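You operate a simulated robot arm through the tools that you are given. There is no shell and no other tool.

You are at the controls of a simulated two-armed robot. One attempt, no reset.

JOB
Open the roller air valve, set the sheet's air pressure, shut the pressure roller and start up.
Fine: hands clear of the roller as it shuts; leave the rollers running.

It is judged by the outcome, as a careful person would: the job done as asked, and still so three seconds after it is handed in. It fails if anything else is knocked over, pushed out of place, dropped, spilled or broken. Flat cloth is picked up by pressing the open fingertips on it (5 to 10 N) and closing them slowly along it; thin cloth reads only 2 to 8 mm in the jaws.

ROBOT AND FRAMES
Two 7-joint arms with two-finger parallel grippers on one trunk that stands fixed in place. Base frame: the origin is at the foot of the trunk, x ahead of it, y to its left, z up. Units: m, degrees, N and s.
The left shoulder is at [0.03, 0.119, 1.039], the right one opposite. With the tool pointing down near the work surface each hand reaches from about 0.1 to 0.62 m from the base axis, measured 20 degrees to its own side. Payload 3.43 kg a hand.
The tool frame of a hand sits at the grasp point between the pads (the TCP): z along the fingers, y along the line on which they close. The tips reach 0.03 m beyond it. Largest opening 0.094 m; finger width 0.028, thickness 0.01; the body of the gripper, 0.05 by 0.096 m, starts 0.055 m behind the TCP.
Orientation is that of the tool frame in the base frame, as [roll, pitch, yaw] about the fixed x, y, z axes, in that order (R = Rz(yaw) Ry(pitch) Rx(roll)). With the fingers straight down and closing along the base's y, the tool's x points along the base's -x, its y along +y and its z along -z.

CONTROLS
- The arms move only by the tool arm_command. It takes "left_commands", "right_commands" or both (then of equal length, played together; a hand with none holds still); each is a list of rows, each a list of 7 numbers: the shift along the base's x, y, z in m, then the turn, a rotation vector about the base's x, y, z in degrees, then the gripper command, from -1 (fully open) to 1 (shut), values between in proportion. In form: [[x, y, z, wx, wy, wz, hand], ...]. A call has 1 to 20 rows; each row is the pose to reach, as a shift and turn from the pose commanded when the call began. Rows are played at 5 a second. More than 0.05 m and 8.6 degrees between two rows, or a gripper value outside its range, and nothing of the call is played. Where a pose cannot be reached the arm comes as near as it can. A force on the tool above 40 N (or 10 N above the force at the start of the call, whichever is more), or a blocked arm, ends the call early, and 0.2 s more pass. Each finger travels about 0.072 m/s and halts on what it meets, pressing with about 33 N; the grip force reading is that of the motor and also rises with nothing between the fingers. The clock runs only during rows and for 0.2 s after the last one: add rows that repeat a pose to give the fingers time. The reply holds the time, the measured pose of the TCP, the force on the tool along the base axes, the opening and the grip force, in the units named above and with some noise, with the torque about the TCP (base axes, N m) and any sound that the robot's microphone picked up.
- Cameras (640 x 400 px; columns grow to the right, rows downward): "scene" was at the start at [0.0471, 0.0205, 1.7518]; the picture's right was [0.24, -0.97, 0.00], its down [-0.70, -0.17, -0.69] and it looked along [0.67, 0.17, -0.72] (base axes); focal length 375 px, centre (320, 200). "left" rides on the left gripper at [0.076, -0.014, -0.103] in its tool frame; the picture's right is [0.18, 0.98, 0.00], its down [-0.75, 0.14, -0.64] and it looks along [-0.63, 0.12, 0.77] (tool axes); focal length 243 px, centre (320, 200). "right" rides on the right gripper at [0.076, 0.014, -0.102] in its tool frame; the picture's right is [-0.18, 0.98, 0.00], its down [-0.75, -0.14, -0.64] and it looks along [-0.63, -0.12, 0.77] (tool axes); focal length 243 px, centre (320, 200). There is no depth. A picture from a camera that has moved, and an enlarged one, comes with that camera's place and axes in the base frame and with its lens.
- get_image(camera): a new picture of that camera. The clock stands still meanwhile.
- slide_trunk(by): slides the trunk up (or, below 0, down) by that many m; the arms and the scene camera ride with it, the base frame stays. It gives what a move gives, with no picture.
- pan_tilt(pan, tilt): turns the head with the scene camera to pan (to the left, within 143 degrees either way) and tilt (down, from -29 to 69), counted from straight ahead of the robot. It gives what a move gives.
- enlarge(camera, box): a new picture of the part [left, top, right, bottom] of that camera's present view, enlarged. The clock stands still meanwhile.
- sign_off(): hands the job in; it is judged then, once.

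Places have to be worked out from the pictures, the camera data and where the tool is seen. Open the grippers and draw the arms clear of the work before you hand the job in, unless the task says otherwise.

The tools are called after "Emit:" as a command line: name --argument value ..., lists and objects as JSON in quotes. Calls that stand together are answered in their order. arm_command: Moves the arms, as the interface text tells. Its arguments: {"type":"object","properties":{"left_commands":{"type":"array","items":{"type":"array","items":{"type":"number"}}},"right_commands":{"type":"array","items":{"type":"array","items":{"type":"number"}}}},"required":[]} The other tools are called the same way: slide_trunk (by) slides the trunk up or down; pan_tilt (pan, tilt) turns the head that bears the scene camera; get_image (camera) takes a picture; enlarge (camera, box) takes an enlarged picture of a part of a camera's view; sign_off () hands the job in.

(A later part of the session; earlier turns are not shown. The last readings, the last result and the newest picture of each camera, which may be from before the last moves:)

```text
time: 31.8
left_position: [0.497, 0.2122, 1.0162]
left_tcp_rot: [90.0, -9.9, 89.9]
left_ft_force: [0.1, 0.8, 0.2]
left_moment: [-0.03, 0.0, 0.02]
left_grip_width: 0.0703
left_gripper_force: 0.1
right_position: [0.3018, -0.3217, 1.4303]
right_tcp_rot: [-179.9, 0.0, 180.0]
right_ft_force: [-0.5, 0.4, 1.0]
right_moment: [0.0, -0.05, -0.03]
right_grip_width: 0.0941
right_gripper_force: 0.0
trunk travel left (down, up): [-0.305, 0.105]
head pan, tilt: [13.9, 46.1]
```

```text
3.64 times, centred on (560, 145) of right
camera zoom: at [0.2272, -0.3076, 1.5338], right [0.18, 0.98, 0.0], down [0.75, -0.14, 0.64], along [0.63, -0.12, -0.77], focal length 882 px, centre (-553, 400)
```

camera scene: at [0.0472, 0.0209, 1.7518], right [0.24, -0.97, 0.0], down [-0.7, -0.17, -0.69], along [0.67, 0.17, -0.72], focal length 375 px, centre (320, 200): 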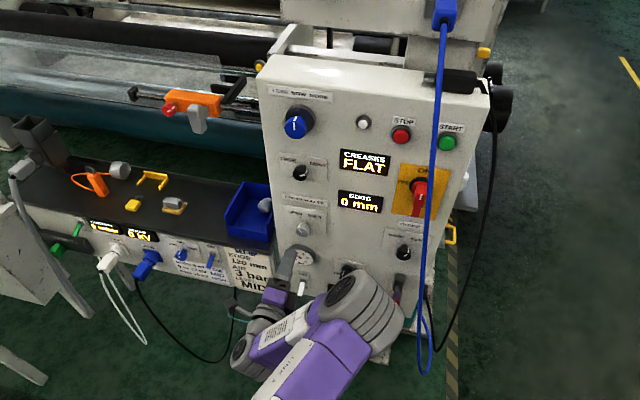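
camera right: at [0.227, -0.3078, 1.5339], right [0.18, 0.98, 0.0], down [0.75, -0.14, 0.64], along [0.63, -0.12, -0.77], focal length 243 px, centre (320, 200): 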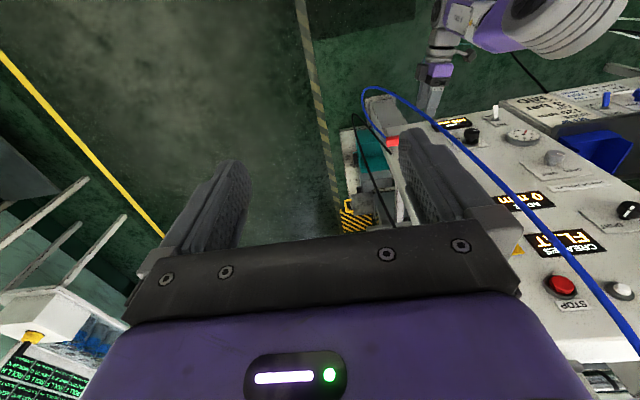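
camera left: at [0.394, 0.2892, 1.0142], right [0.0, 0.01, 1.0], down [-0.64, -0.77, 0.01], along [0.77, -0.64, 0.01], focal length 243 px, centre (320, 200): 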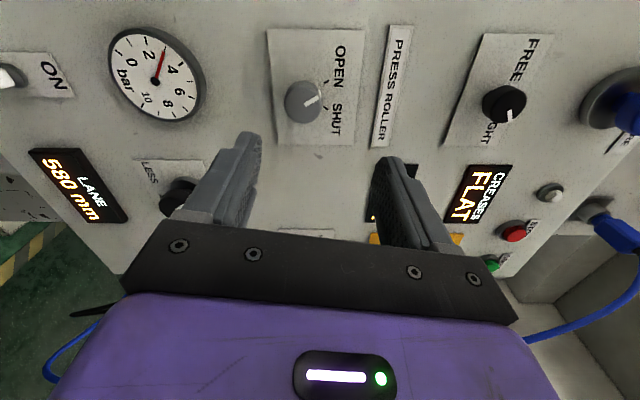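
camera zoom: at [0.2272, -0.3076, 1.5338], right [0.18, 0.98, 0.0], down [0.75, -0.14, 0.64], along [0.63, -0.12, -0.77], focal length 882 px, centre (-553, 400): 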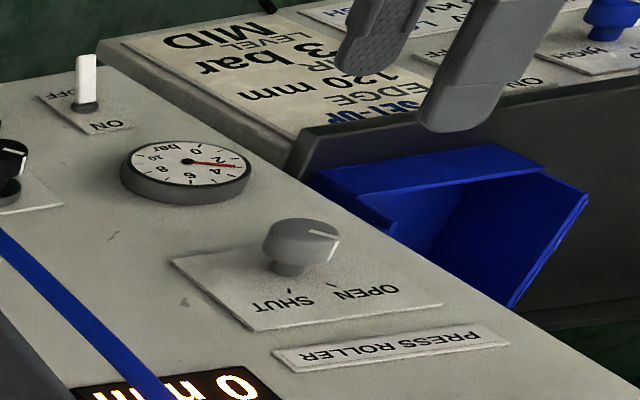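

The selector's face centre triangulates to about (0.628, 0.2135, 1.001), diameter about 36 mm, pointer at OPEN. I approach in two steps, correcting height.

Emit:
arm_command --left_commands '[[0.02, 0.001, -0.008, 0, 0, 0, -0.5], [0.05, 0.0015, -0.015, 0, 0, 0, -0.5], [0.07, 0.0015, -0.015, 0, 0, 0, -0.5], [0.07, 0.0015, -0.015, 0, 0, 0, -0.5]]'

Emit:
get_image --camera "left"

Emit:
enlarge --camera "scene" --box '[260, 180, 360, 270]'

```text
time: 32.8
left_position: [0.5686, 0.2126, 1.0024]
left_tcp_rot: [90.1, -10.0, 89.9]
left_ft_force: [-0.5, 0.3, 0.0]
left_moment: [-0.01, 0.0, 0.01]
left_grip_width: 0.0703
left_gripper_force: 0.0
right_position: [0.302, -0.3225, 1.4312]
right_tcp_rot: [179.9, 0.1, -179.9]
right_ft_force: [-0.1, -0.3, -0.2]
right_moment: [0.01, 0.0, 0.0]
right_grip_width: 0.0939
right_gripper_force: 0.0
trunk travel left (down, up): [-0.305, 0.105]
head pan, tilt: [13.9, 46.1]
```

```text
taken
camera left: at [0.4646, 0.2912, 1.0003], right [0.0, 0.01, 1.0], down [-0.64, -0.77, 0.01], along [0.77, -0.64, 0.01], focal length 243 px, centre (320, 200)
```

left: 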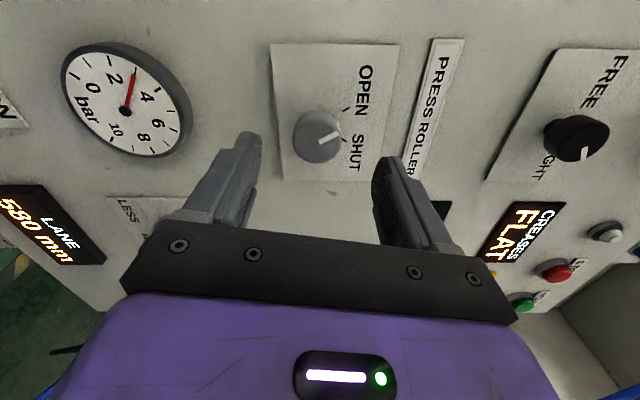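

```text
4.44 times, centred on (310, 225) of scene
camera zoom: at [0.0469, 0.0205, 1.7518], right [0.24, -0.97, 0.0], down [-0.7, -0.17, -0.69], along [0.67, 0.17, -0.72], focal length 1666 px, centre (364, 89)
```

zoom: 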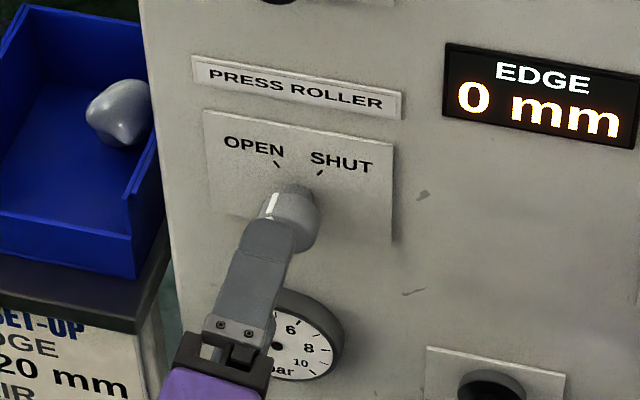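

The knob is centred at about (0.628, 0.215, 1.000), in line with the hand. I advance the rest of the way and close on it.

Emit:
arm_command --left_commands '[[0.025, 0.001, -0.001, 0, 0, 0, -0.5], [0.044, 0.001, -0.001, 0, 0, 0, -0.5], [0.044, 0.001, -0.001, 0, 0, 0, -0.5], [0.044, 0.001, -0.001, 0, 0, 0, -0.1], [0.044, 0.001, -0.001, 0, 0, 0, 0.1], [0.044, 0.001, -0.001, 0, 0, 0, 0.3], [0.044, 0.001, -0.001, 0, 0, 0, 0.42], [0.044, 0.001, -0.001, 0, 0, 0, 0.42]]'

Emit:
get_image --camera "left"

Emit:
enlarge --camera "scene" --box '[260, 180, 360, 270]'

```text
time: 34.6
left_position: [0.6118, 0.2134, 0.9992]
left_tcp_rot: [89.9, -10.0, 89.9]
left_ft_force: [0.6, 0.4, -2.7]
left_moment: [0.03, 0.07, 0.05]
left_grip_width: 0.0353
left_gripper_force: 45.1
right_position: [0.3034, -0.3218, 1.4294]
right_tcp_rot: [179.9, 0.0, 180.0]
right_ft_force: [-0.4, 0.5, -0.6]
right_moment: [0.03, 0.02, 0.0]
right_grip_width: 0.0938
right_gripper_force: 0.0
trunk travel left (down, up): [-0.305, 0.105]
head pan, tilt: [13.9, 46.1]
```

```text
taken
camera left: at [0.5086, 0.2917, 0.9989], right [0.0, 0.01, 1.0], down [-0.64, -0.77, 0.01], along [0.77, -0.64, 0.01], focal length 243 px, centre (320, 200)
```

left: 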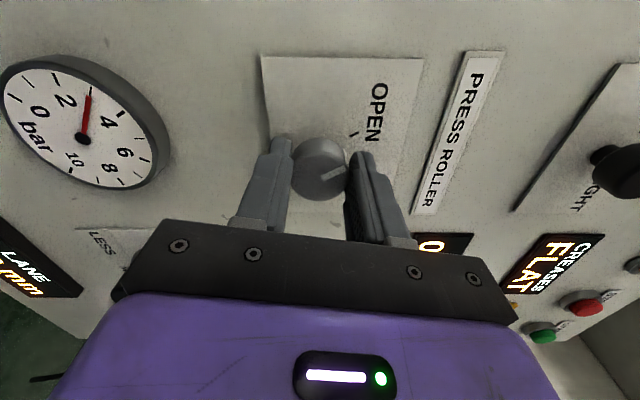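

```text
4.44 times, centred on (310, 225) of scene
camera zoom: at [0.0473, 0.0205, 1.7518], right [0.24, -0.97, 0.0], down [-0.7, -0.17, -0.69], along [0.67, 0.17, -0.72], focal length 1666 px, centre (364, 89)
```

zoom: 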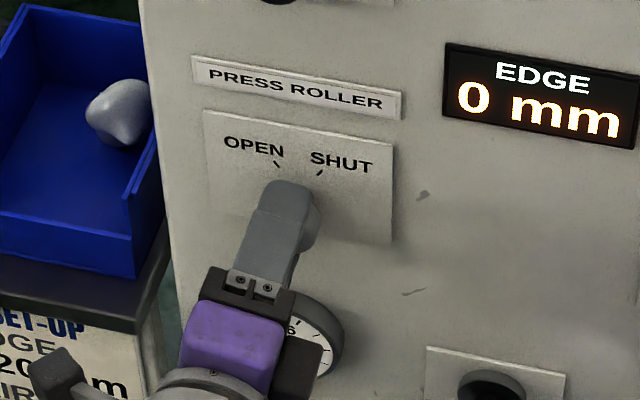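

The grip is centred and light. The hands are well away from the roller train, so I turn the selector clockwise from OPEN toward SHUT.

Emit:
arm_command --left_commands '[[0, 0, 0, 6, 0, 0, 0.42], [0, 0, 0, 12, 0, 0, 0.42], [0, 0, 0, 18, 0, 0, 0.42], [0, 0, 0, 24, 0, 0, 0.42], [0, 0, 0, 30, 0, 0, 0.42], [0, 0, 0, 36, 0, 0, 0.42], [0, 0, 0, 42, 0, 0, 0.42], [0, 0, 0, 48, 0, 0, 0.42], [0, 0, 0, 54, 0, 0, 0.42]]'

Emit:
get_image --camera "left"

Emit:
enlarge --camera "scene" --box '[260, 180, 360, 270]'

Emit:
get_image --camera "scene"

```text
time: 36.6
left_position: [0.6115, 0.2105, 1.0019]
left_tcp_rot: [89.5, -64.2, 90.2]
left_ft_force: [-10.7, -12.6, 17.4]
left_moment: [0.0, 0.93, -0.41]
left_grip_width: 0.0356
left_gripper_force: 44.7
right_position: [0.3005, -0.3253, 1.43]
right_tcp_rot: [179.8, 0.0, -180.0]
right_ft_force: [0.1, -0.8, -0.9]
right_moment: [-0.03, -0.02, 0.01]
right_grip_width: 0.0941
right_gripper_force: 0.0
trunk travel left (down, up): [-0.305, 0.105]
head pan, tilt: [13.9, 46.1]
```

```text
taken
camera left: at [0.5085, 0.2585, 1.0642], right [-0.01, -0.8, 0.59], down [-0.64, -0.45, -0.62], along [0.77, -0.38, -0.51], focal length 243 px, centre (320, 200)
```

left: 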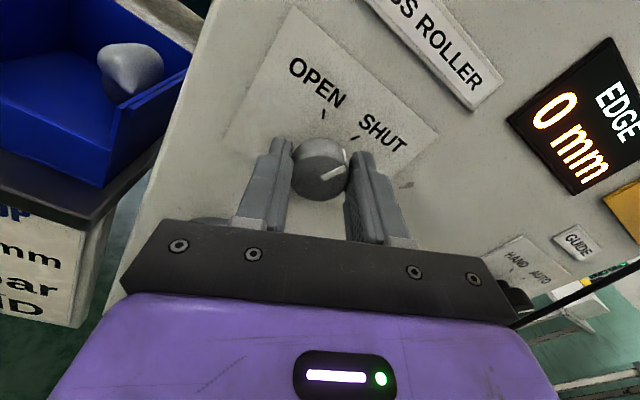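

```text
4.44 times, centred on (310, 225) of scene
camera zoom: at [0.0434, 0.0175, 1.752], right [0.24, -0.97, 0.0], down [-0.7, -0.17, -0.7], along [0.67, 0.17, -0.72], focal length 1666 px, centre (364, 89)
```

zoom: 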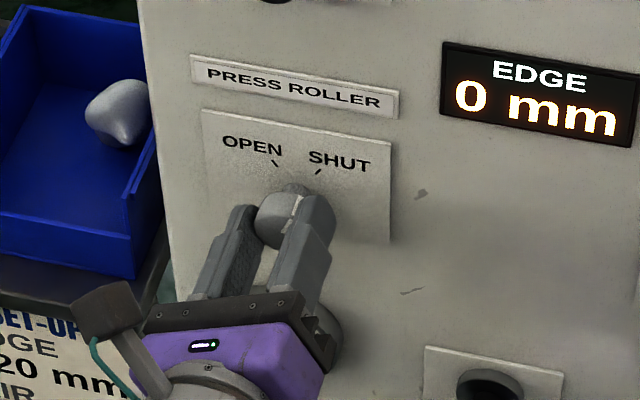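

```text
taken
camera scene: at [0.0434, 0.0175, 1.752], right [0.24, -0.97, 0.0], down [-0.7, -0.17, -0.7], along [0.67, 0.17, -0.72], focal length 375 px, centre (320, 200)
```

scene: 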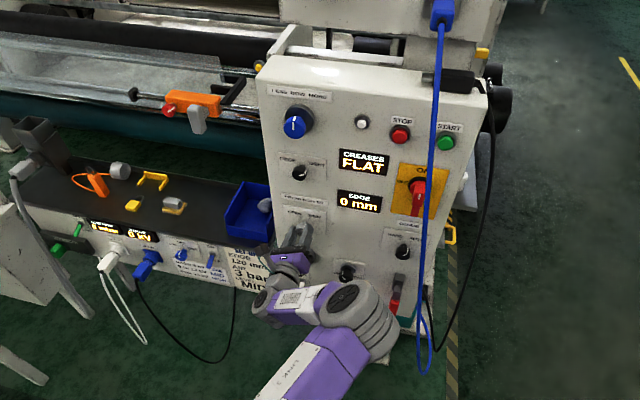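

I zoom to compare the pointer with the SHUT mark.

Emit:
enlarge --camera "left" --box '[260, 80, 420, 220]'

Emit:
enlarge --camera "scene" --box '[280, 205, 330, 245]'

```text
2.86 times, centred on (340, 150) of left
camera zoom: at [0.5085, 0.2585, 1.0642], right [-0.01, -0.8, 0.59], down [-0.64, -0.45, -0.62], along [0.77, -0.38, -0.51], focal length 693 px, centre (263, 343)
```

zoom: 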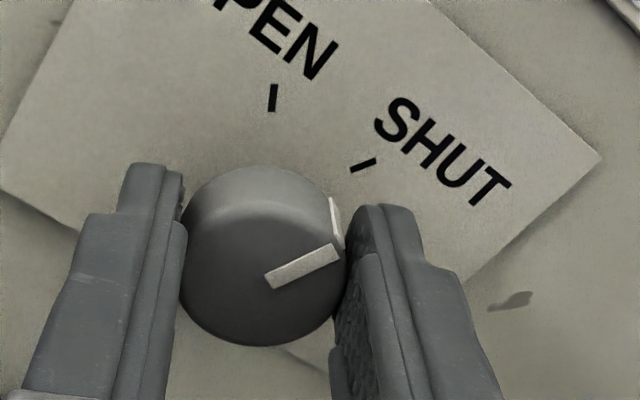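

```text
10.00 times, centred on (305, 225) of scene
camera zoom: at [0.0434, 0.0175, 1.752], right [0.24, -0.97, 0.0], down [-0.7, -0.17, -0.7], along [0.67, 0.17, -0.72], focal length 3749 px, centre (470, -50)
```

zoom: 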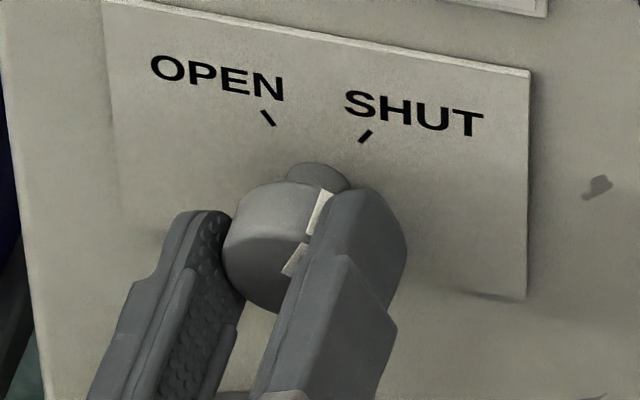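

The pointer is now parallel to the SHUT tick. I press a few degrees more to make sure it is at its stop.

Emit:
arm_command --left_commands '[[0, 0, 0, 3, 0, 0, 0.42], [0, 0, 0, 6, 0, 0, 0.42], [0, 0, 0, 6, 0, 0, 0.42]]'

Emit:
enlarge --camera "left" --box '[260, 80, 420, 220]'

Emit:
enlarge --camera "scene" --box '[280, 205, 330, 245]'

```text
time: 37.4
left_position: [0.6123, 0.2109, 1.0032]
left_tcp_rot: [89.4, -70.1, 90.3]
left_ft_force: [-4.3, -16.7, 13.1]
left_moment: [-0.08, -0.44, 0.14]
left_grip_width: 0.0352
left_gripper_force: 44.7
right_position: [0.3002, -0.3254, 1.4296]
right_tcp_rot: [179.9, 0.1, 180.0]
right_ft_force: [-0.2, -0.2, -0.4]
right_moment: [-0.01, 0.04, 0.04]
right_grip_width: 0.0942
right_gripper_force: 0.0
trunk travel left (down, up): [-0.305, 0.105]
head pan, tilt: [13.9, 46.1]
```

```text
2.86 times, centred on (340, 150) of left
camera zoom: at [0.5084, 0.2515, 1.0688], right [-0.01, -0.86, 0.51], down [-0.64, -0.39, -0.66], along [0.77, -0.33, -0.55], focal length 693 px, centre (263, 343)
```

zoom: 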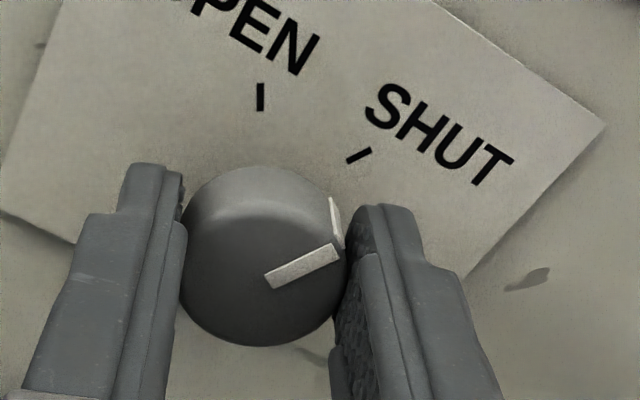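

```text
10.00 times, centred on (305, 225) of scene
camera zoom: at [0.0446, 0.0169, 1.7519], right [0.24, -0.97, 0.0], down [-0.7, -0.17, -0.69], along [0.67, 0.17, -0.72], focal length 3749 px, centre (470, -50)
```

zoom: 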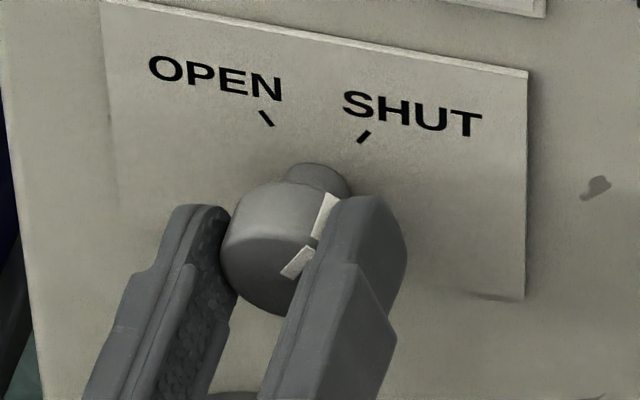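

The pointer works out to about 28° right of vertical, against about 30° for the SHUT mark. I give it a few more degrees to reach the stop.

Emit:
arm_command --left_commands '[[0, -0.001, 0.001, 3, 0, 0, 0.42], [0, -0.001, 0.001, 5, 0, 0, 0.42], [0, -0.001, 0.001, 5, 0, 0, 0.42]]'

Emit:
enlarge --camera "left" --box '[260, 80, 420, 220]'

```text
time: 38.2
left_position: [0.6124, 0.2112, 1.0027]
left_tcp_rot: [89.5, -75.0, 90.3]
left_ft_force: [-3.2, -14.8, 13.7]
left_moment: [-1.02, 0.1, -0.17]
left_grip_width: 0.0353
left_gripper_force: 45.4
right_position: [0.3008, -0.3255, 1.4292]
right_tcp_rot: [179.8, 0.2, -179.9]
right_ft_force: [0.7, 0.5, 0.2]
right_moment: [0.0, 0.03, -0.01]
right_grip_width: 0.094
right_gripper_force: 0.1
trunk travel left (down, up): [-0.305, 0.105]
head pan, tilt: [13.9, 46.1]
```

```text
2.86 times, centred on (340, 150) of left
camera zoom: at [0.5086, 0.2451, 1.0718], right [0.0, -0.9, 0.43], down [-0.64, -0.33, -0.69], along [0.77, -0.28, -0.58], focal length 693 px, centre (263, 343)
```

zoom: 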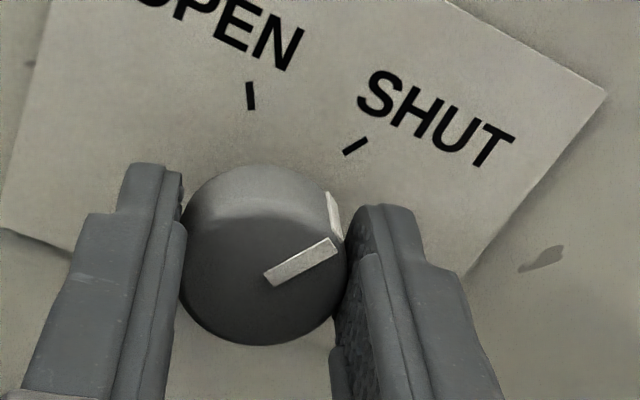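

The torque rose to 1 Nm and the knob stopped following, so it is at the SHUT stop. I release it and back away.

Emit:
arm_command --left_commands '[[0, 0, 0, 0, 0, 0, 0.2], [0, 0, 0, 0, 0, 0, -0.1], [0, 0, 0, 0, 0, 0, -0.5], [0, 0, 0, 0, 0, 0, -0.5], [-0.03, 0, 0, 0, 0, 0, -0.5], [-0.07, 0, 0, 0, 0, 0, -0.5], [-0.12, 0, 0, 0, 0, 0, -0.5]]'

Emit:
get_image --camera "scene"

Emit:
enlarge --camera "scene" --box '[265, 185, 345, 275]'

Emit:
get_image --camera "left"

```text
time: 39.8
left_position: [0.491, 0.2136, 0.9979]
left_tcp_rot: [90.3, -75.0, 89.7]
left_ft_force: [-0.3, 0.6, 0.2]
left_moment: [-0.01, 0.0, -0.01]
left_grip_width: 0.0704
left_gripper_force: 0.0
right_position: [0.3026, -0.3227, 1.4303]
right_tcp_rot: [-180.0, 0.0, -180.0]
right_ft_force: [-0.5, -0.8, 0.0]
right_moment: [0.0, -0.01, -0.04]
right_grip_width: 0.0939
right_gripper_force: 0.0
trunk travel left (down, up): [-0.305, 0.105]
head pan, tilt: [13.9, 46.1]
```

```text
taken
camera scene: at [0.0463, 0.0204, 1.7519], right [0.24, -0.97, 0.0], down [-0.7, -0.17, -0.69], along [0.67, 0.17, -0.72], focal length 375 px, centre (320, 200)
```

scene: 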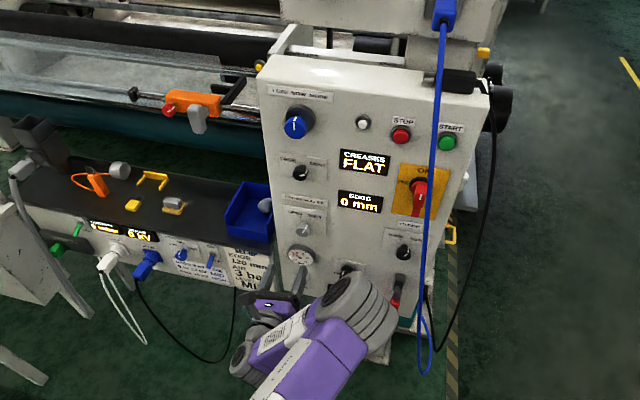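

```text
4.44 times, centred on (305, 230) of scene
camera zoom: at [0.0463, 0.0204, 1.7519], right [0.24, -0.97, 0.0], down [-0.7, -0.17, -0.69], along [0.67, 0.17, -0.72], focal length 1666 px, centre (387, 67)
```

zoom: 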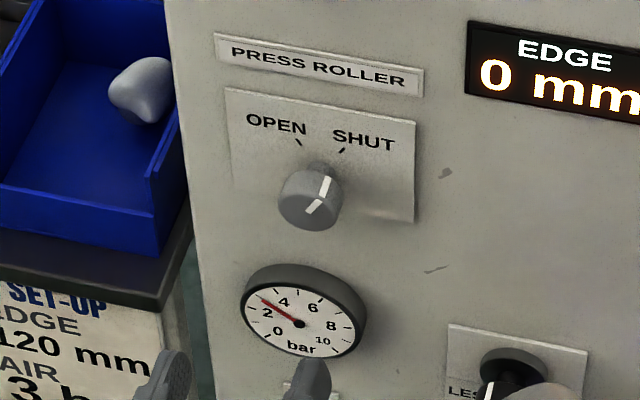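

```text
taken
camera left: at [0.3877, 0.2469, 1.0671], right [0.0, -0.9, 0.43], down [-0.64, -0.33, -0.69], along [0.77, -0.28, -0.58], focal length 243 px, centre (320, 200)
```

left: 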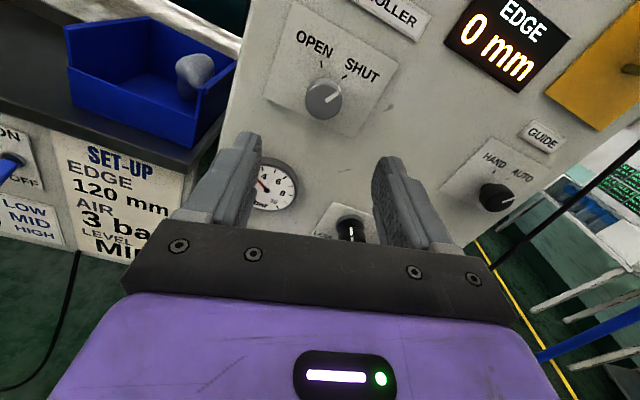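

The selector rests at SHUT and the gauge still reads 3 bar. Now for START at about (0.645, -0.071, 1.322), with the hose hanging just left of it at (0.57, -0.05). I turn the right hand to face forward on the right side, fingers closed, and shift the left hand away.

Emit:
arm_command --right_commands '[[0.006, 0.002, -0.007, -4.62, -4.62, 4.62, -0.5], [0.012, 0.004, -0.014, -9.24, -9.24, 9.24, 0], [0.018, 0.006, -0.021, -13.86, -13.86, 13.86, 0.5], [0.024, 0.008, -0.028, -18.48, -18.48, 18.48, 1], [0.03, 0.01, -0.035, -23.1, -23.1, 23.1, 1], [0.036, 0.012, -0.042, -27.72, -27.72, 27.72, 1], [0.042, 0.014, -0.049, -32.34, -32.34, 32.34, 1], [0.048, 0.016, -0.056, -36.96, -36.96, 36.96, 1], [0.054, 0.018, -0.063, -41.58, -41.58, 41.58, 1], [0.06, 0.02, -0.07, -46.2, -46.2, 46.2, 1], [0.066, 0.022, -0.077, -50.82, -50.82, 50.82, 1], [0.072, 0.024, -0.084, -55.44, -55.44, 55.44, 1], [0.078, 0.026, -0.091, -60.06, -60.06, 60.06, 1], [0.084, 0.028, -0.098, -64.68, -64.68, 64.68, 1], [0.09, 0.03, -0.105, -69.28, -69.28, 69.28, 1]]' --left_commands '[[0, 0.005, 0, 0, 0, 0, -0.5], [0, 0.01, 0, 0, 0, 0, -0.5], [-0.003, 0.015, 0, 0, 0, 0, -0.5], [-0.006, 0.02, 0, 0, 0, 0, -0.5], [-0.009, 0.025, 0, 0, 0, 0, -0.5], [-0.012, 0.03, 0, 0, 0, 0, -0.5], [-0.015, 0.035, 0, 0, 0, 0, -0.5], [-0.018, 0.04, 0, 0, 0, 0, -0.5], [-0.021, 0.045, 0, 0, 0, 0, -0.5], [-0.024, 0.05, 0, 0, 0, 0, -0.5], [-0.027, 0.055, 0, 0, 0, 0, -0.5], [-0.03, 0.06, 0, 0, 0, 0, -0.5], [-0.033, 0.065, 0, 0, 0, 0, -0.5], [-0.036, 0.07, 0, 0, 0, 0, -0.5], [-0.04, 0.075, 0, 0, 0, 0, -0.5]]'

Emit:
get_image --camera "scene"

Emit:
get_image --camera "right"

Emit:
get_image --camera "left"

```text
time: 43.0
left_position: [0.4532, 0.2883, 0.9999]
left_tcp_rot: [90.6, -75.0, 89.4]
left_ft_force: [0.2, -0.6, 0.2]
left_moment: [0.01, 0.0, 0.0]
left_grip_width: 0.0705
left_gripper_force: 0.1
right_position: [0.3989, -0.2929, 1.3287]
right_tcp_rot: [-90.2, 0.0, -89.8]
right_ft_force: [0.9, 0.4, -0.9]
right_moment: [-0.01, -0.01, 0.02]
right_grip_width: 0.0
right_gripper_force: 33.1
right hand out of reach, approached as far as the arm can: row 15
trunk travel left (down, up): [-0.305, 0.105]
head pan, tilt: [13.9, 46.1]
```

```text
taken
camera scene: at [0.0476, 0.0194, 1.7518], right [0.24, -0.97, 0.0], down [-0.7, -0.17, -0.69], along [0.67, 0.17, -0.72], focal length 375 px, centre (320, 200)
```

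scene: 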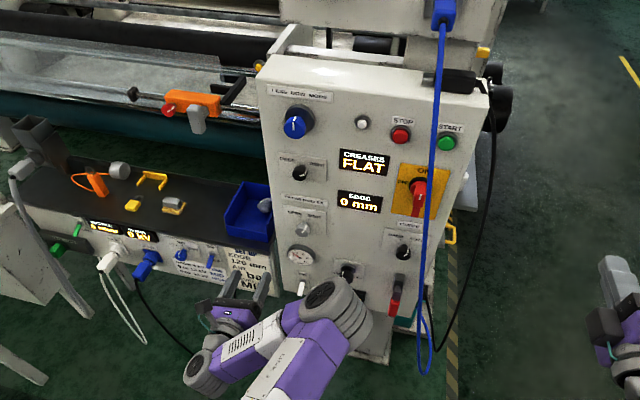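

```text
taken
camera right: at [0.2977, -0.3689, 1.3151], right [0.0, 0.18, -0.98], down [-0.64, 0.75, 0.14], along [0.77, 0.63, 0.12], focal length 243 px, centre (320, 200)
```

right: 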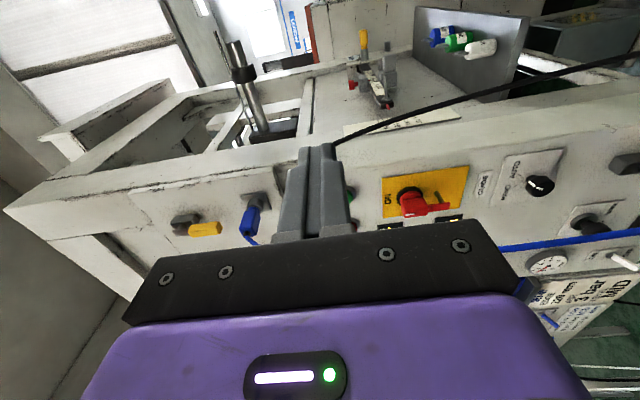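

```text
taken
camera left: at [0.3496, 0.3217, 1.0704], right [0.0, -0.9, 0.43], down [-0.64, -0.33, -0.69], along [0.76, -0.28, -0.58], focal length 243 px, centre (320, 200)
```

left: 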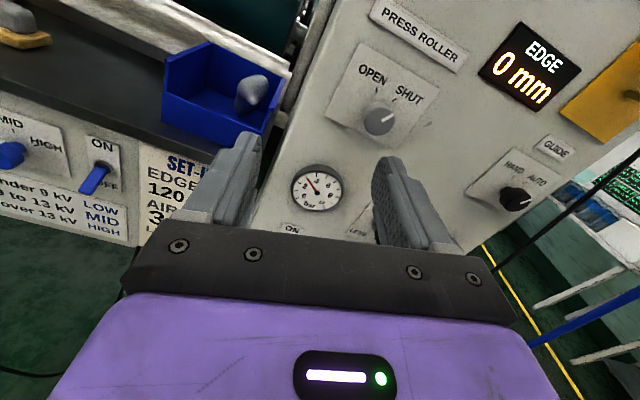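

The right hand faces the panel, fingers shut, to the right of the hose. I move it forward and yaw it 20° so its body stays right of the hose while the tip aims at START.

Emit:
arm_command --right_commands '[[0.017, 0.028, -0.001, 0, 0, 3.3, 1], [0.034, 0.056, -0.002, 0, 0, 6.6, 1], [0.05, 0.084, -0.003, 0, 0, 10, 1], [0.067, 0.112, -0.004, 0, 0, 13.3, 1], [0.084, 0.14, -0.006, 0, 0, 16.6, 1], [0.1, 0.165, -0.007, 0, 0, 20, 1], [0.1, 0.165, -0.007, 0, 0, 20, 1]]'

Emit:
get_image --camera "scene"

Emit:
get_image --camera "right"

```text
time: 44.6
left_position: [0.4518, 0.2879, 1.0019]
left_tcp_rot: [90.4, -75.1, 89.6]
left_ft_force: [0.2, 0.2, -0.3]
left_moment: [-0.03, -0.01, 0.0]
left_grip_width: 0.0709
left_gripper_force: 0.0
right_position: [0.4951, -0.126, 1.3215]
right_tcp_rot: [-90.0, -0.1, -70.0]
right_ft_force: [-0.3, 0.6, -0.3]
right_moment: [-0.02, 0.04, 0.04]
right_grip_width: 0.0
right_gripper_force: 32.9
trunk travel left (down, up): [-0.305, 0.105]
head pan, tilt: [13.9, 46.1]
```

```text
taken
camera scene: at [0.0463, 0.0204, 1.7519], right [0.24, -0.97, 0.0], down [-0.7, -0.17, -0.69], along [0.67, 0.17, -0.72], focal length 375 px, centre (320, 200)
```

scene: 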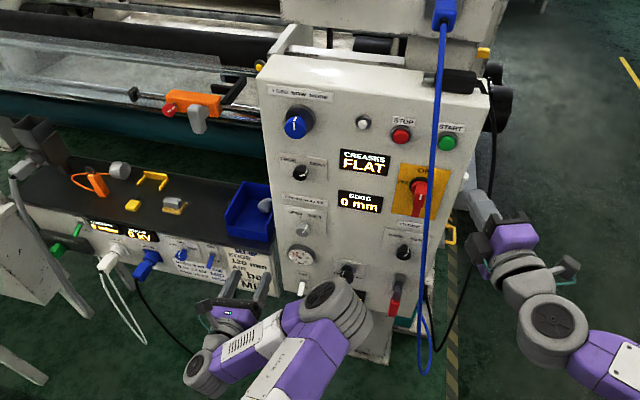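

```text
taken
camera right: at [0.4269, -0.2343, 1.3077], right [-0.06, 0.17, -0.98], down [-0.86, 0.49, 0.14], along [0.5, 0.86, 0.12], focal length 243 px, centre (320, 200)
```

right: 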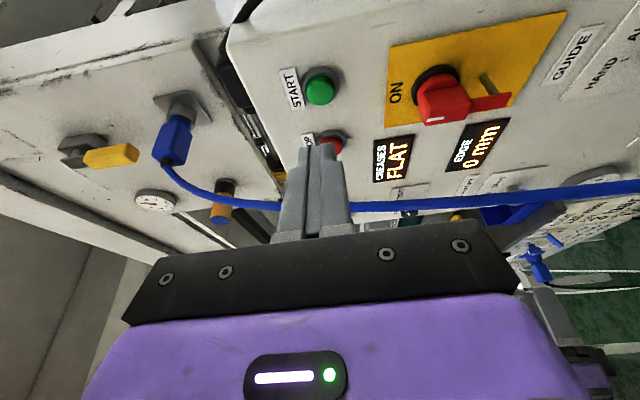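

START (green) is in view just above the finger. I also notice a yellow lever and another gauge up on the beam, so I zoom in on those before pressing.

Emit:
enlarge --camera "right" --box '[30, 70, 290, 240]'

Emit:
enlarge --camera "right" --box '[240, 40, 400, 150]'

Emit:
enlarge --camera "scene" --box '[390, 60, 550, 270]'

```text
2.35 times, centred on (160, 155) of right
camera zoom: at [0.4269, -0.2343, 1.3077], right [-0.06, 0.17, -0.98], down [-0.86, 0.49, 0.14], along [0.5, 0.86, 0.12], focal length 571 px, centre (696, 306)
```

zoom: 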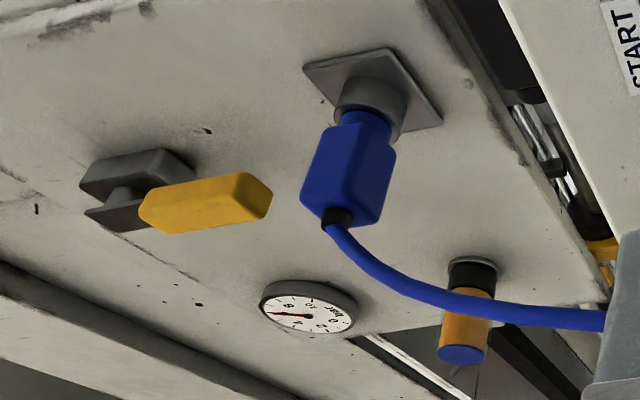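

```text
3.64 times, centred on (320, 95) of right
camera zoom: at [0.4269, -0.2343, 1.3077], right [-0.06, 0.17, -0.98], down [-0.86, 0.49, 0.14], along [0.5, 0.86, 0.12], focal length 882 px, centre (320, 582)
```

zoom: 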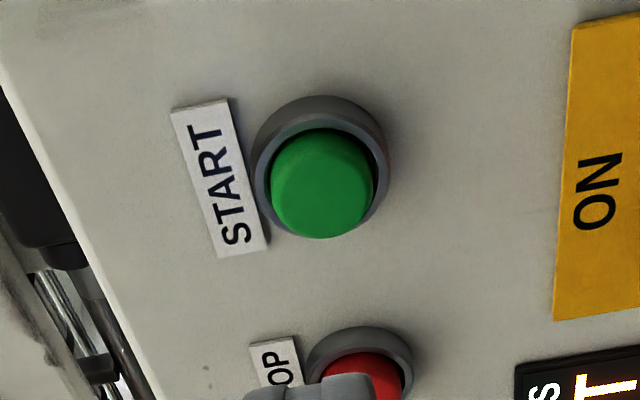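

```text
1.90 times, centred on (470, 165) of scene
camera zoom: at [0.0463, 0.0204, 1.7519], right [0.24, -0.97, 0.0], down [-0.7, -0.17, -0.69], along [0.67, 0.17, -0.72], focal length 714 px, centre (34, 267)
```

zoom: 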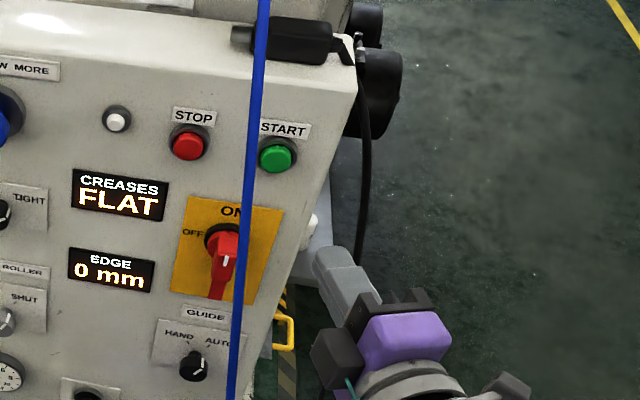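

The overhead yellow valve is the main supply, already in line and pressurised, so I leave it alone. START's cap triangulates to about (0.645, -0.076, 1.322). I advance to just short of it, adding 10° of yaw for more hose clearance.

Emit:
arm_command --right_commands '[[0.02, 0.007, 0, 0, 0, 2.5, 1], [0.045, 0.016, 0, 0, 0, 5, 1], [0.075, 0.027, 0, 0, 0, 7.5, 1], [0.1, 0.0365, 0, 0, 0, 10, 1], [0.1, 0.0365, 0, 0, 0, 10, 1]]'

Emit:
get_image --camera "right"

Emit:
enlarge --camera "scene" --box '[390, 60, 550, 220]'

```text
time: 45.8
left_position: [0.4519, 0.2883, 1.0012]
left_tcp_rot: [90.3, -74.9, 89.7]
left_ft_force: [-0.1, 0.3, -0.2]
left_moment: [0.03, -0.01, 0.02]
left_grip_width: 0.0708
left_gripper_force: 0.1
right_position: [0.599, -0.0924, 1.3209]
right_tcp_rot: [-90.0, 0.0, -60.0]
right_ft_force: [-0.1, -0.1, -0.1]
right_moment: [-0.02, 0.02, 0.02]
right_grip_width: 0.0001
right_gripper_force: 33.1
trunk travel left (down, up): [-0.305, 0.105]
head pan, tilt: [13.9, 46.1]
```

```text
taken
camera right: at [0.5506, -0.2092, 1.3074], right [-0.09, 0.16, -0.98], down [-0.93, 0.33, 0.14], along [0.35, 0.93, 0.12], focal length 243 px, centre (320, 200)
```

right: 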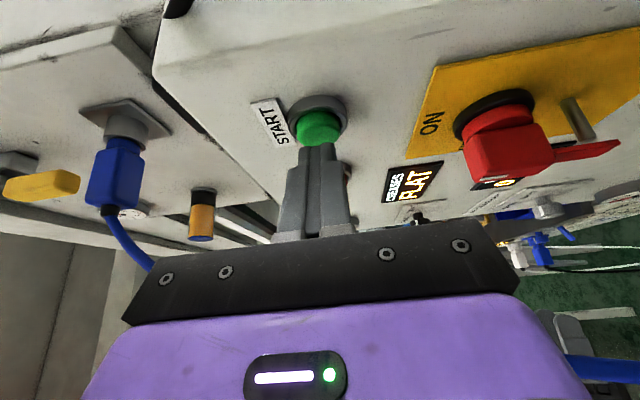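

```text
2.50 times, centred on (470, 140) of scene
camera zoom: at [0.0463, 0.0204, 1.7519], right [0.24, -0.97, 0.0], down [-0.7, -0.17, -0.69], along [0.67, 0.17, -0.72], focal length 937 px, centre (-55, 350)
```

zoom: 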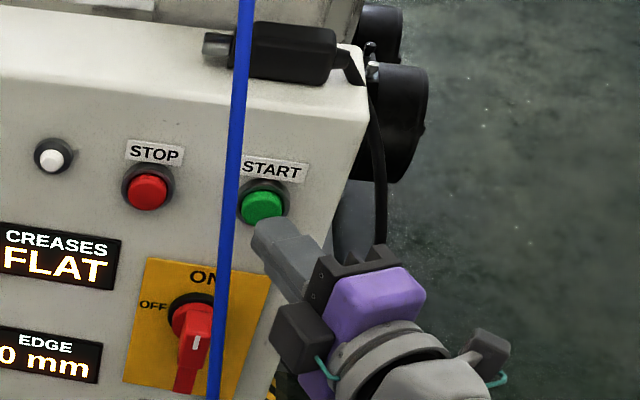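

The fingertip is lined up right in front of START and clear of the hose. I press it in small increments, then back off.

Emit:
arm_command --right_commands '[[0.008, 0.007, 0.001, 0, 0, 0, 1], [0.013, 0.01, 0.001, 0, 0, 0, 1], [0.017, 0.011, 0.001, 0, 0, 0, 1], [0.02, 0.012, 0.001, 0, 0, 0, 1], [0.023, 0.012, 0.001, 0, 0, 0, 1]]'

Emit:
get_image --camera "right"

Emit:
enlarge --camera "scene" --box '[390, 60, 550, 220]'

```text
time: 47.0
left_position: [0.4512, 0.2886, 1.0014]
left_tcp_rot: [90.5, -75.0, 89.5]
left_ft_force: [0.2, 0.8, 0.7]
left_moment: [0.01, 0.01, 0.0]
left_grip_width: 0.0707
left_gripper_force: 0.2
right_position: [0.6085, -0.0842, 1.3212]
right_tcp_rot: [-90.0, 0.1, -60.0]
right_ft_force: [0.4, -0.2, 0.3]
right_moment: [-0.01, 0.02, -0.02]
right_grip_width: 0.0002
right_gripper_force: 33.0
right hand out of reach, approached as far as the arm can: row 2, 3, 4, 5
trunk travel left (down, up): [-0.305, 0.105]
head pan, tilt: [13.9, 46.1]
```

```text
taken
camera right: at [0.558, -0.202, 1.3075], right [-0.09, 0.16, -0.98], down [-0.93, 0.33, 0.14], along [0.35, 0.93, 0.12], focal length 243 px, centre (320, 200)
```

right: 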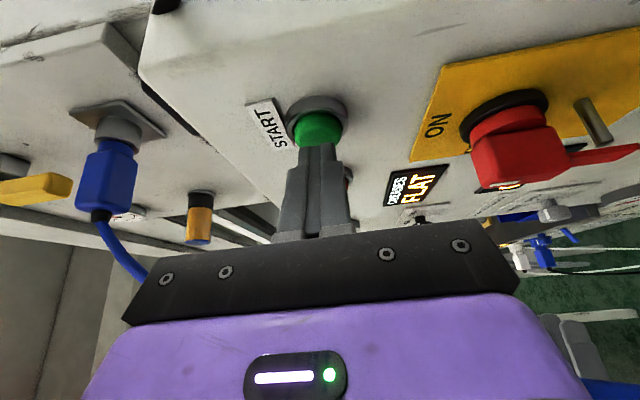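

```text
2.50 times, centred on (470, 140) of scene
camera zoom: at [0.0472, 0.0205, 1.7518], right [0.24, -0.97, 0.0], down [-0.7, -0.17, -0.69], along [0.67, 0.17, -0.72], focal length 937 px, centre (-55, 350)
```

zoom: 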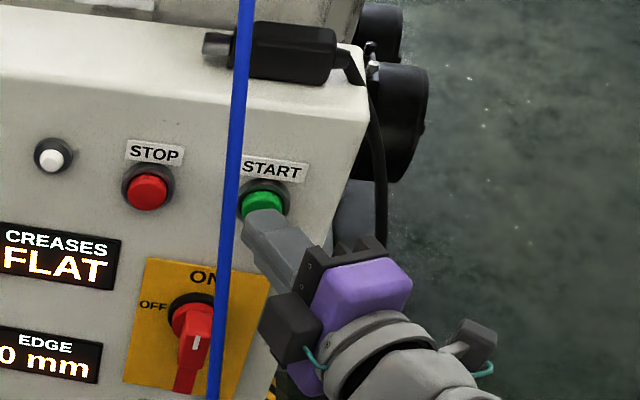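

The arm hit its reach limit about a centimetre short of START, with no contact yet. I back the right hand off and raise the trunk 0.1 m to gain reach at this height.

Emit:
arm_command --right_commands '[[-0.03, -0.015, 0, 0, 0, 0, 1], [-0.06, -0.03, 0, 0, 0, 0, 1], [-0.1, -0.05, 0, 0, 0, 0, 1], [-0.12, -0.07, 0, 0, 0, 0, 1]]'

Emit:
slide_trunk --by 0.1

Emit:
get_image --camera "scene"

Emit:
get_image --camera "right"

```text
time: 48.0
left_position: [0.4511, 0.2883, 1.0023]
left_tcp_rot: [90.3, -75.1, 89.5]
left_ft_force: [0.7, -0.2, 0.4]
left_moment: [0.02, -0.02, 0.01]
left_grip_width: 0.0705
left_gripper_force: 0.3
right_position: [0.4879, -0.1585, 1.3194]
right_tcp_rot: [-90.0, 0.1, -60.0]
right_ft_force: [-1.3, -0.9, 0.2]
right_moment: [0.0, 0.02, -0.03]
right_grip_width: 0.0001
right_gripper_force: 32.8
trunk travel left (down, up): [-0.305, 0.105]
head pan, tilt: [13.9, 46.1]
```

```text
time: 49.3
left_position: [0.4514, 0.2872, 1.1]
left_tcp_rot: [90.5, -75.0, 89.5]
left_ft_force: [0.8, 0.5, -0.6]
left_moment: [0.01, -0.01, 0.01]
left_grip_width: 0.0706
left_gripper_force: 0.0
right_position: [0.4887, -0.159, 1.4197]
right_tcp_rot: [-90.0, 0.0, -60.1]
right_ft_force: [0.3, 1.2, 0.6]
right_moment: [0.0, -0.03, 0.0]
right_grip_width: 0.0
right_gripper_force: 33.5
trunk travel left (down, up): [-0.405, 0.005]
head pan, tilt: [13.9, 46.1]
```

```text
taken
camera scene: at [0.0472, 0.0204, 1.8517], right [0.24, -0.97, 0.0], down [-0.7, -0.17, -0.69], along [0.67, 0.17, -0.72], focal length 375 px, centre (320, 200)
```

scene: 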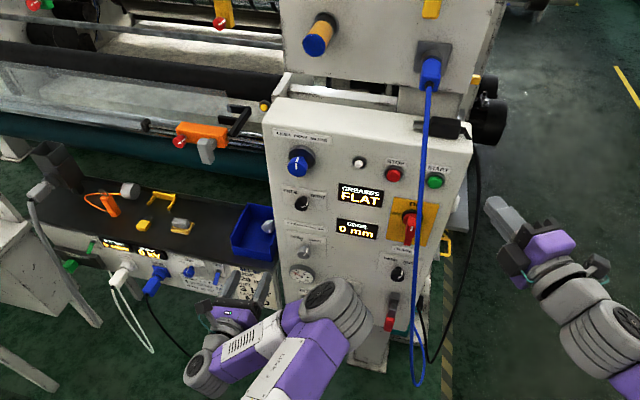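

```text
taken
camera right: at [0.4387, -0.2756, 1.4063], right [-0.09, 0.16, -0.98], down [-0.93, 0.33, 0.14], along [0.35, 0.93, 0.12], focal length 243 px, centre (320, 200)
```

right: 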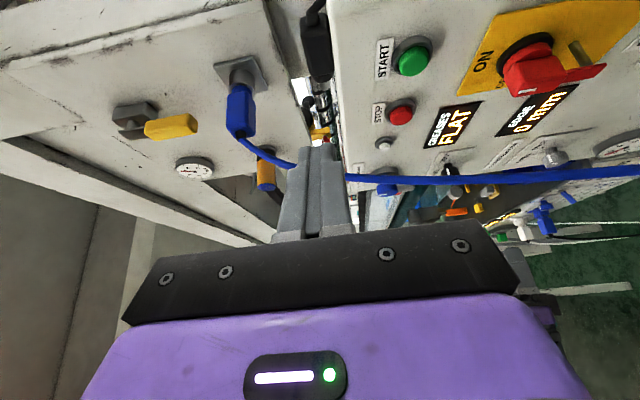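

From higher up I can see more gear on the beam (a blue/orange knob, yellow levers). I tilt the head up to read any labels there before starting.

Emit:
pan_tilt --pan 5 --tilt 25

Emit:
get_image --camera "scene"

```text
time: 50.2
left_position: [0.4532, 0.2882, 1.1012]
left_tcp_rot: [90.4, -74.9, 89.4]
left_ft_force: [0.5, 0.1, -0.6]
left_moment: [-0.02, -0.01, 0.01]
left_grip_width: 0.0705
left_gripper_force: 0.0
right_position: [0.4882, -0.1589, 1.4199]
right_tcp_rot: [-90.0, 0.1, -60.0]
right_ft_force: [0.0, 0.0, 0.1]
right_moment: [0.01, 0.01, -0.01]
right_grip_width: 0.0002
right_gripper_force: 33.0
trunk travel left (down, up): [-0.405, 0.005]
head pan, tilt: [5.0, 25.0]
```

```text
taken
camera scene: at [0.0608, 0.0092, 1.8839], right [0.09, -1.0, 0.0], down [-0.42, -0.04, -0.91], along [0.9, 0.08, -0.42], focal length 375 px, centre (320, 200)
```

scene: 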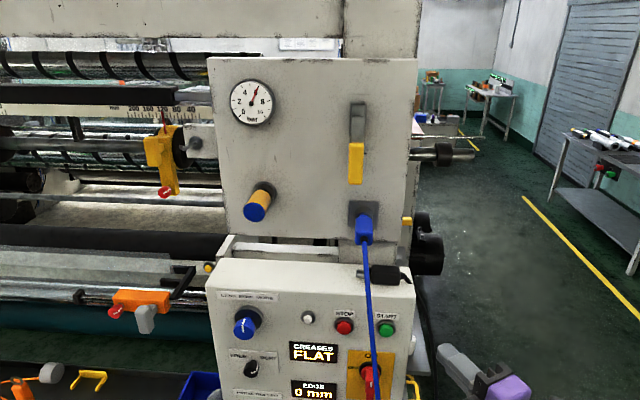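

The upper board is just the main air supply: its yellow lever points down and its gauge reads about 6 bar, which matches "down = open". I leave it alone and lower the right hand back to START's height, then approach.

Emit:
arm_command --right_commands '[[0, 0, -0.035, 0, 0, 0, 1], [0, 0, -0.07, 0, 0, 0, 1], [0, 0, -0.097, 0, 0, 0, 1], [0.03, 0.02, -0.097, 0, 0, 0, 1], [0.06, 0.042, -0.097, 0, 0, 0, 1], [0.09, 0.06, -0.097, 0, 0, 0, 1], [0.11, 0.07, -0.097, 0, 0, 0, 1], [0.11, 0.07, -0.097, 0, 0, 0, 1]]'

Emit:
get_image --camera "right"

Emit:
enlarge --camera "scene" --box '[300, 260, 480, 400]'

```text
time: 52.0
left_position: [0.4519, 0.2883, 1.1012]
left_tcp_rot: [90.4, -75.0, 89.6]
left_ft_force: [-0.8, 0.3, 0.1]
left_moment: [-0.01, 0.01, 0.01]
left_grip_width: 0.0706
left_gripper_force: 0.1
right_position: [0.5974, -0.0894, 1.3213]
right_tcp_rot: [-90.1, 0.0, -60.0]
right_ft_force: [0.3, 0.2, 0.9]
right_moment: [0.04, -0.01, 0.0]
right_grip_width: 0.0002
right_gripper_force: 33.1
trunk travel left (down, up): [-0.405, 0.005]
head pan, tilt: [5.0, 25.0]
```

```text
taken
camera right: at [0.5471, -0.2061, 1.3086], right [-0.09, 0.16, -0.98], down [-0.93, 0.33, 0.14], along [0.35, 0.93, 0.12], focal length 243 px, centre (320, 200)
```

right: 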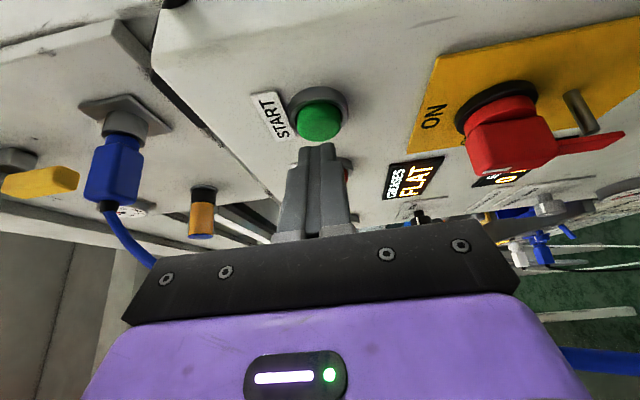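

```text
2.86 times, centred on (390, 330) of scene
camera zoom: at [0.0604, 0.0088, 1.884], right [0.09, -1.0, 0.0], down [-0.42, -0.04, -0.91], along [0.9, 0.08, -0.42], focal length 1071 px, centre (120, -171)
```

zoom: 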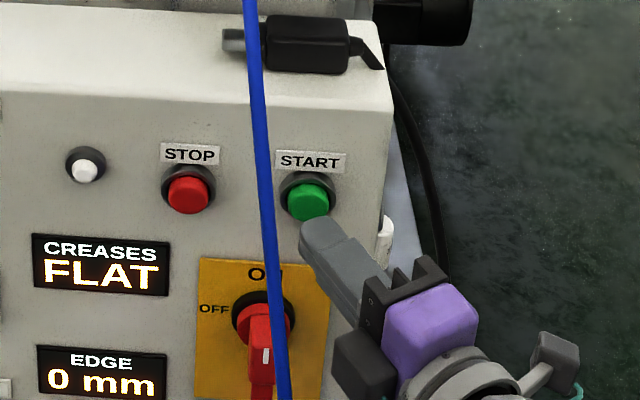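

The tip is again just in front of START, now with reach to spare. I press in small steps.

Emit:
arm_command --right_commands '[[0.007, 0.005, 0.001, 0, 0, 0, 1], [0.012, 0.009, 0.001, 0, 0, 0, 1], [0.016, 0.011, 0.001, 0, 0, 0, 1], [0.02, 0.012, 0.001, 0, 0, 0, 1], [0.023, 0.012, 0.001, 0, 0, 0, 1]]'

Emit:
get_image --camera "right"

Emit:
enlarge --camera "scene" --box '[300, 260, 480, 400]'

```text
time: 53.2
left_position: [0.4494, 0.2865, 1.1024]
left_tcp_rot: [89.8, -75.1, 90.2]
left_ft_force: [1.0, 0.1, 0.0]
left_moment: [0.02, -0.01, -0.02]
left_grip_width: 0.0705
left_gripper_force: 0.0
right_position: [0.618, -0.0775, 1.3239]
right_tcp_rot: [-90.0, 0.0, -59.9]
right_ft_force: [-27.6, -6.9, -8.7]
right_moment: [-0.15, 0.3, -0.11]
right_grip_width: 0.0
right_gripper_force: 32.8
trunk travel left (down, up): [-0.405, 0.005]
head pan, tilt: [5.0, 25.0]
heard: click
```

```text
taken
camera right: at [0.5675, -0.1941, 1.3107], right [-0.09, 0.16, -0.98], down [-0.93, 0.33, 0.14], along [0.35, 0.93, 0.12], focal length 243 px, centre (320, 200)
```

right: 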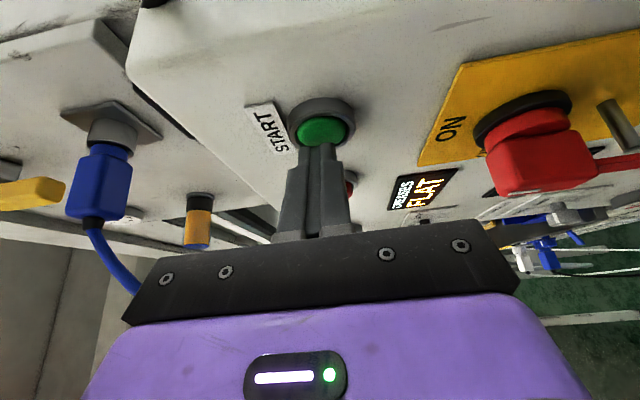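

```text
2.86 times, centred on (390, 330) of scene
camera zoom: at [0.0549, 0.0071, 1.884], right [0.09, -1.0, 0.0], down [-0.42, -0.04, -0.91], along [0.9, 0.08, -0.42], focal length 1071 px, centre (120, -171)
```

zoom: 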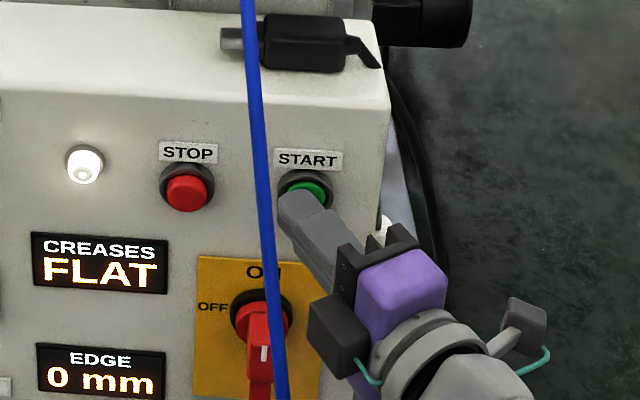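

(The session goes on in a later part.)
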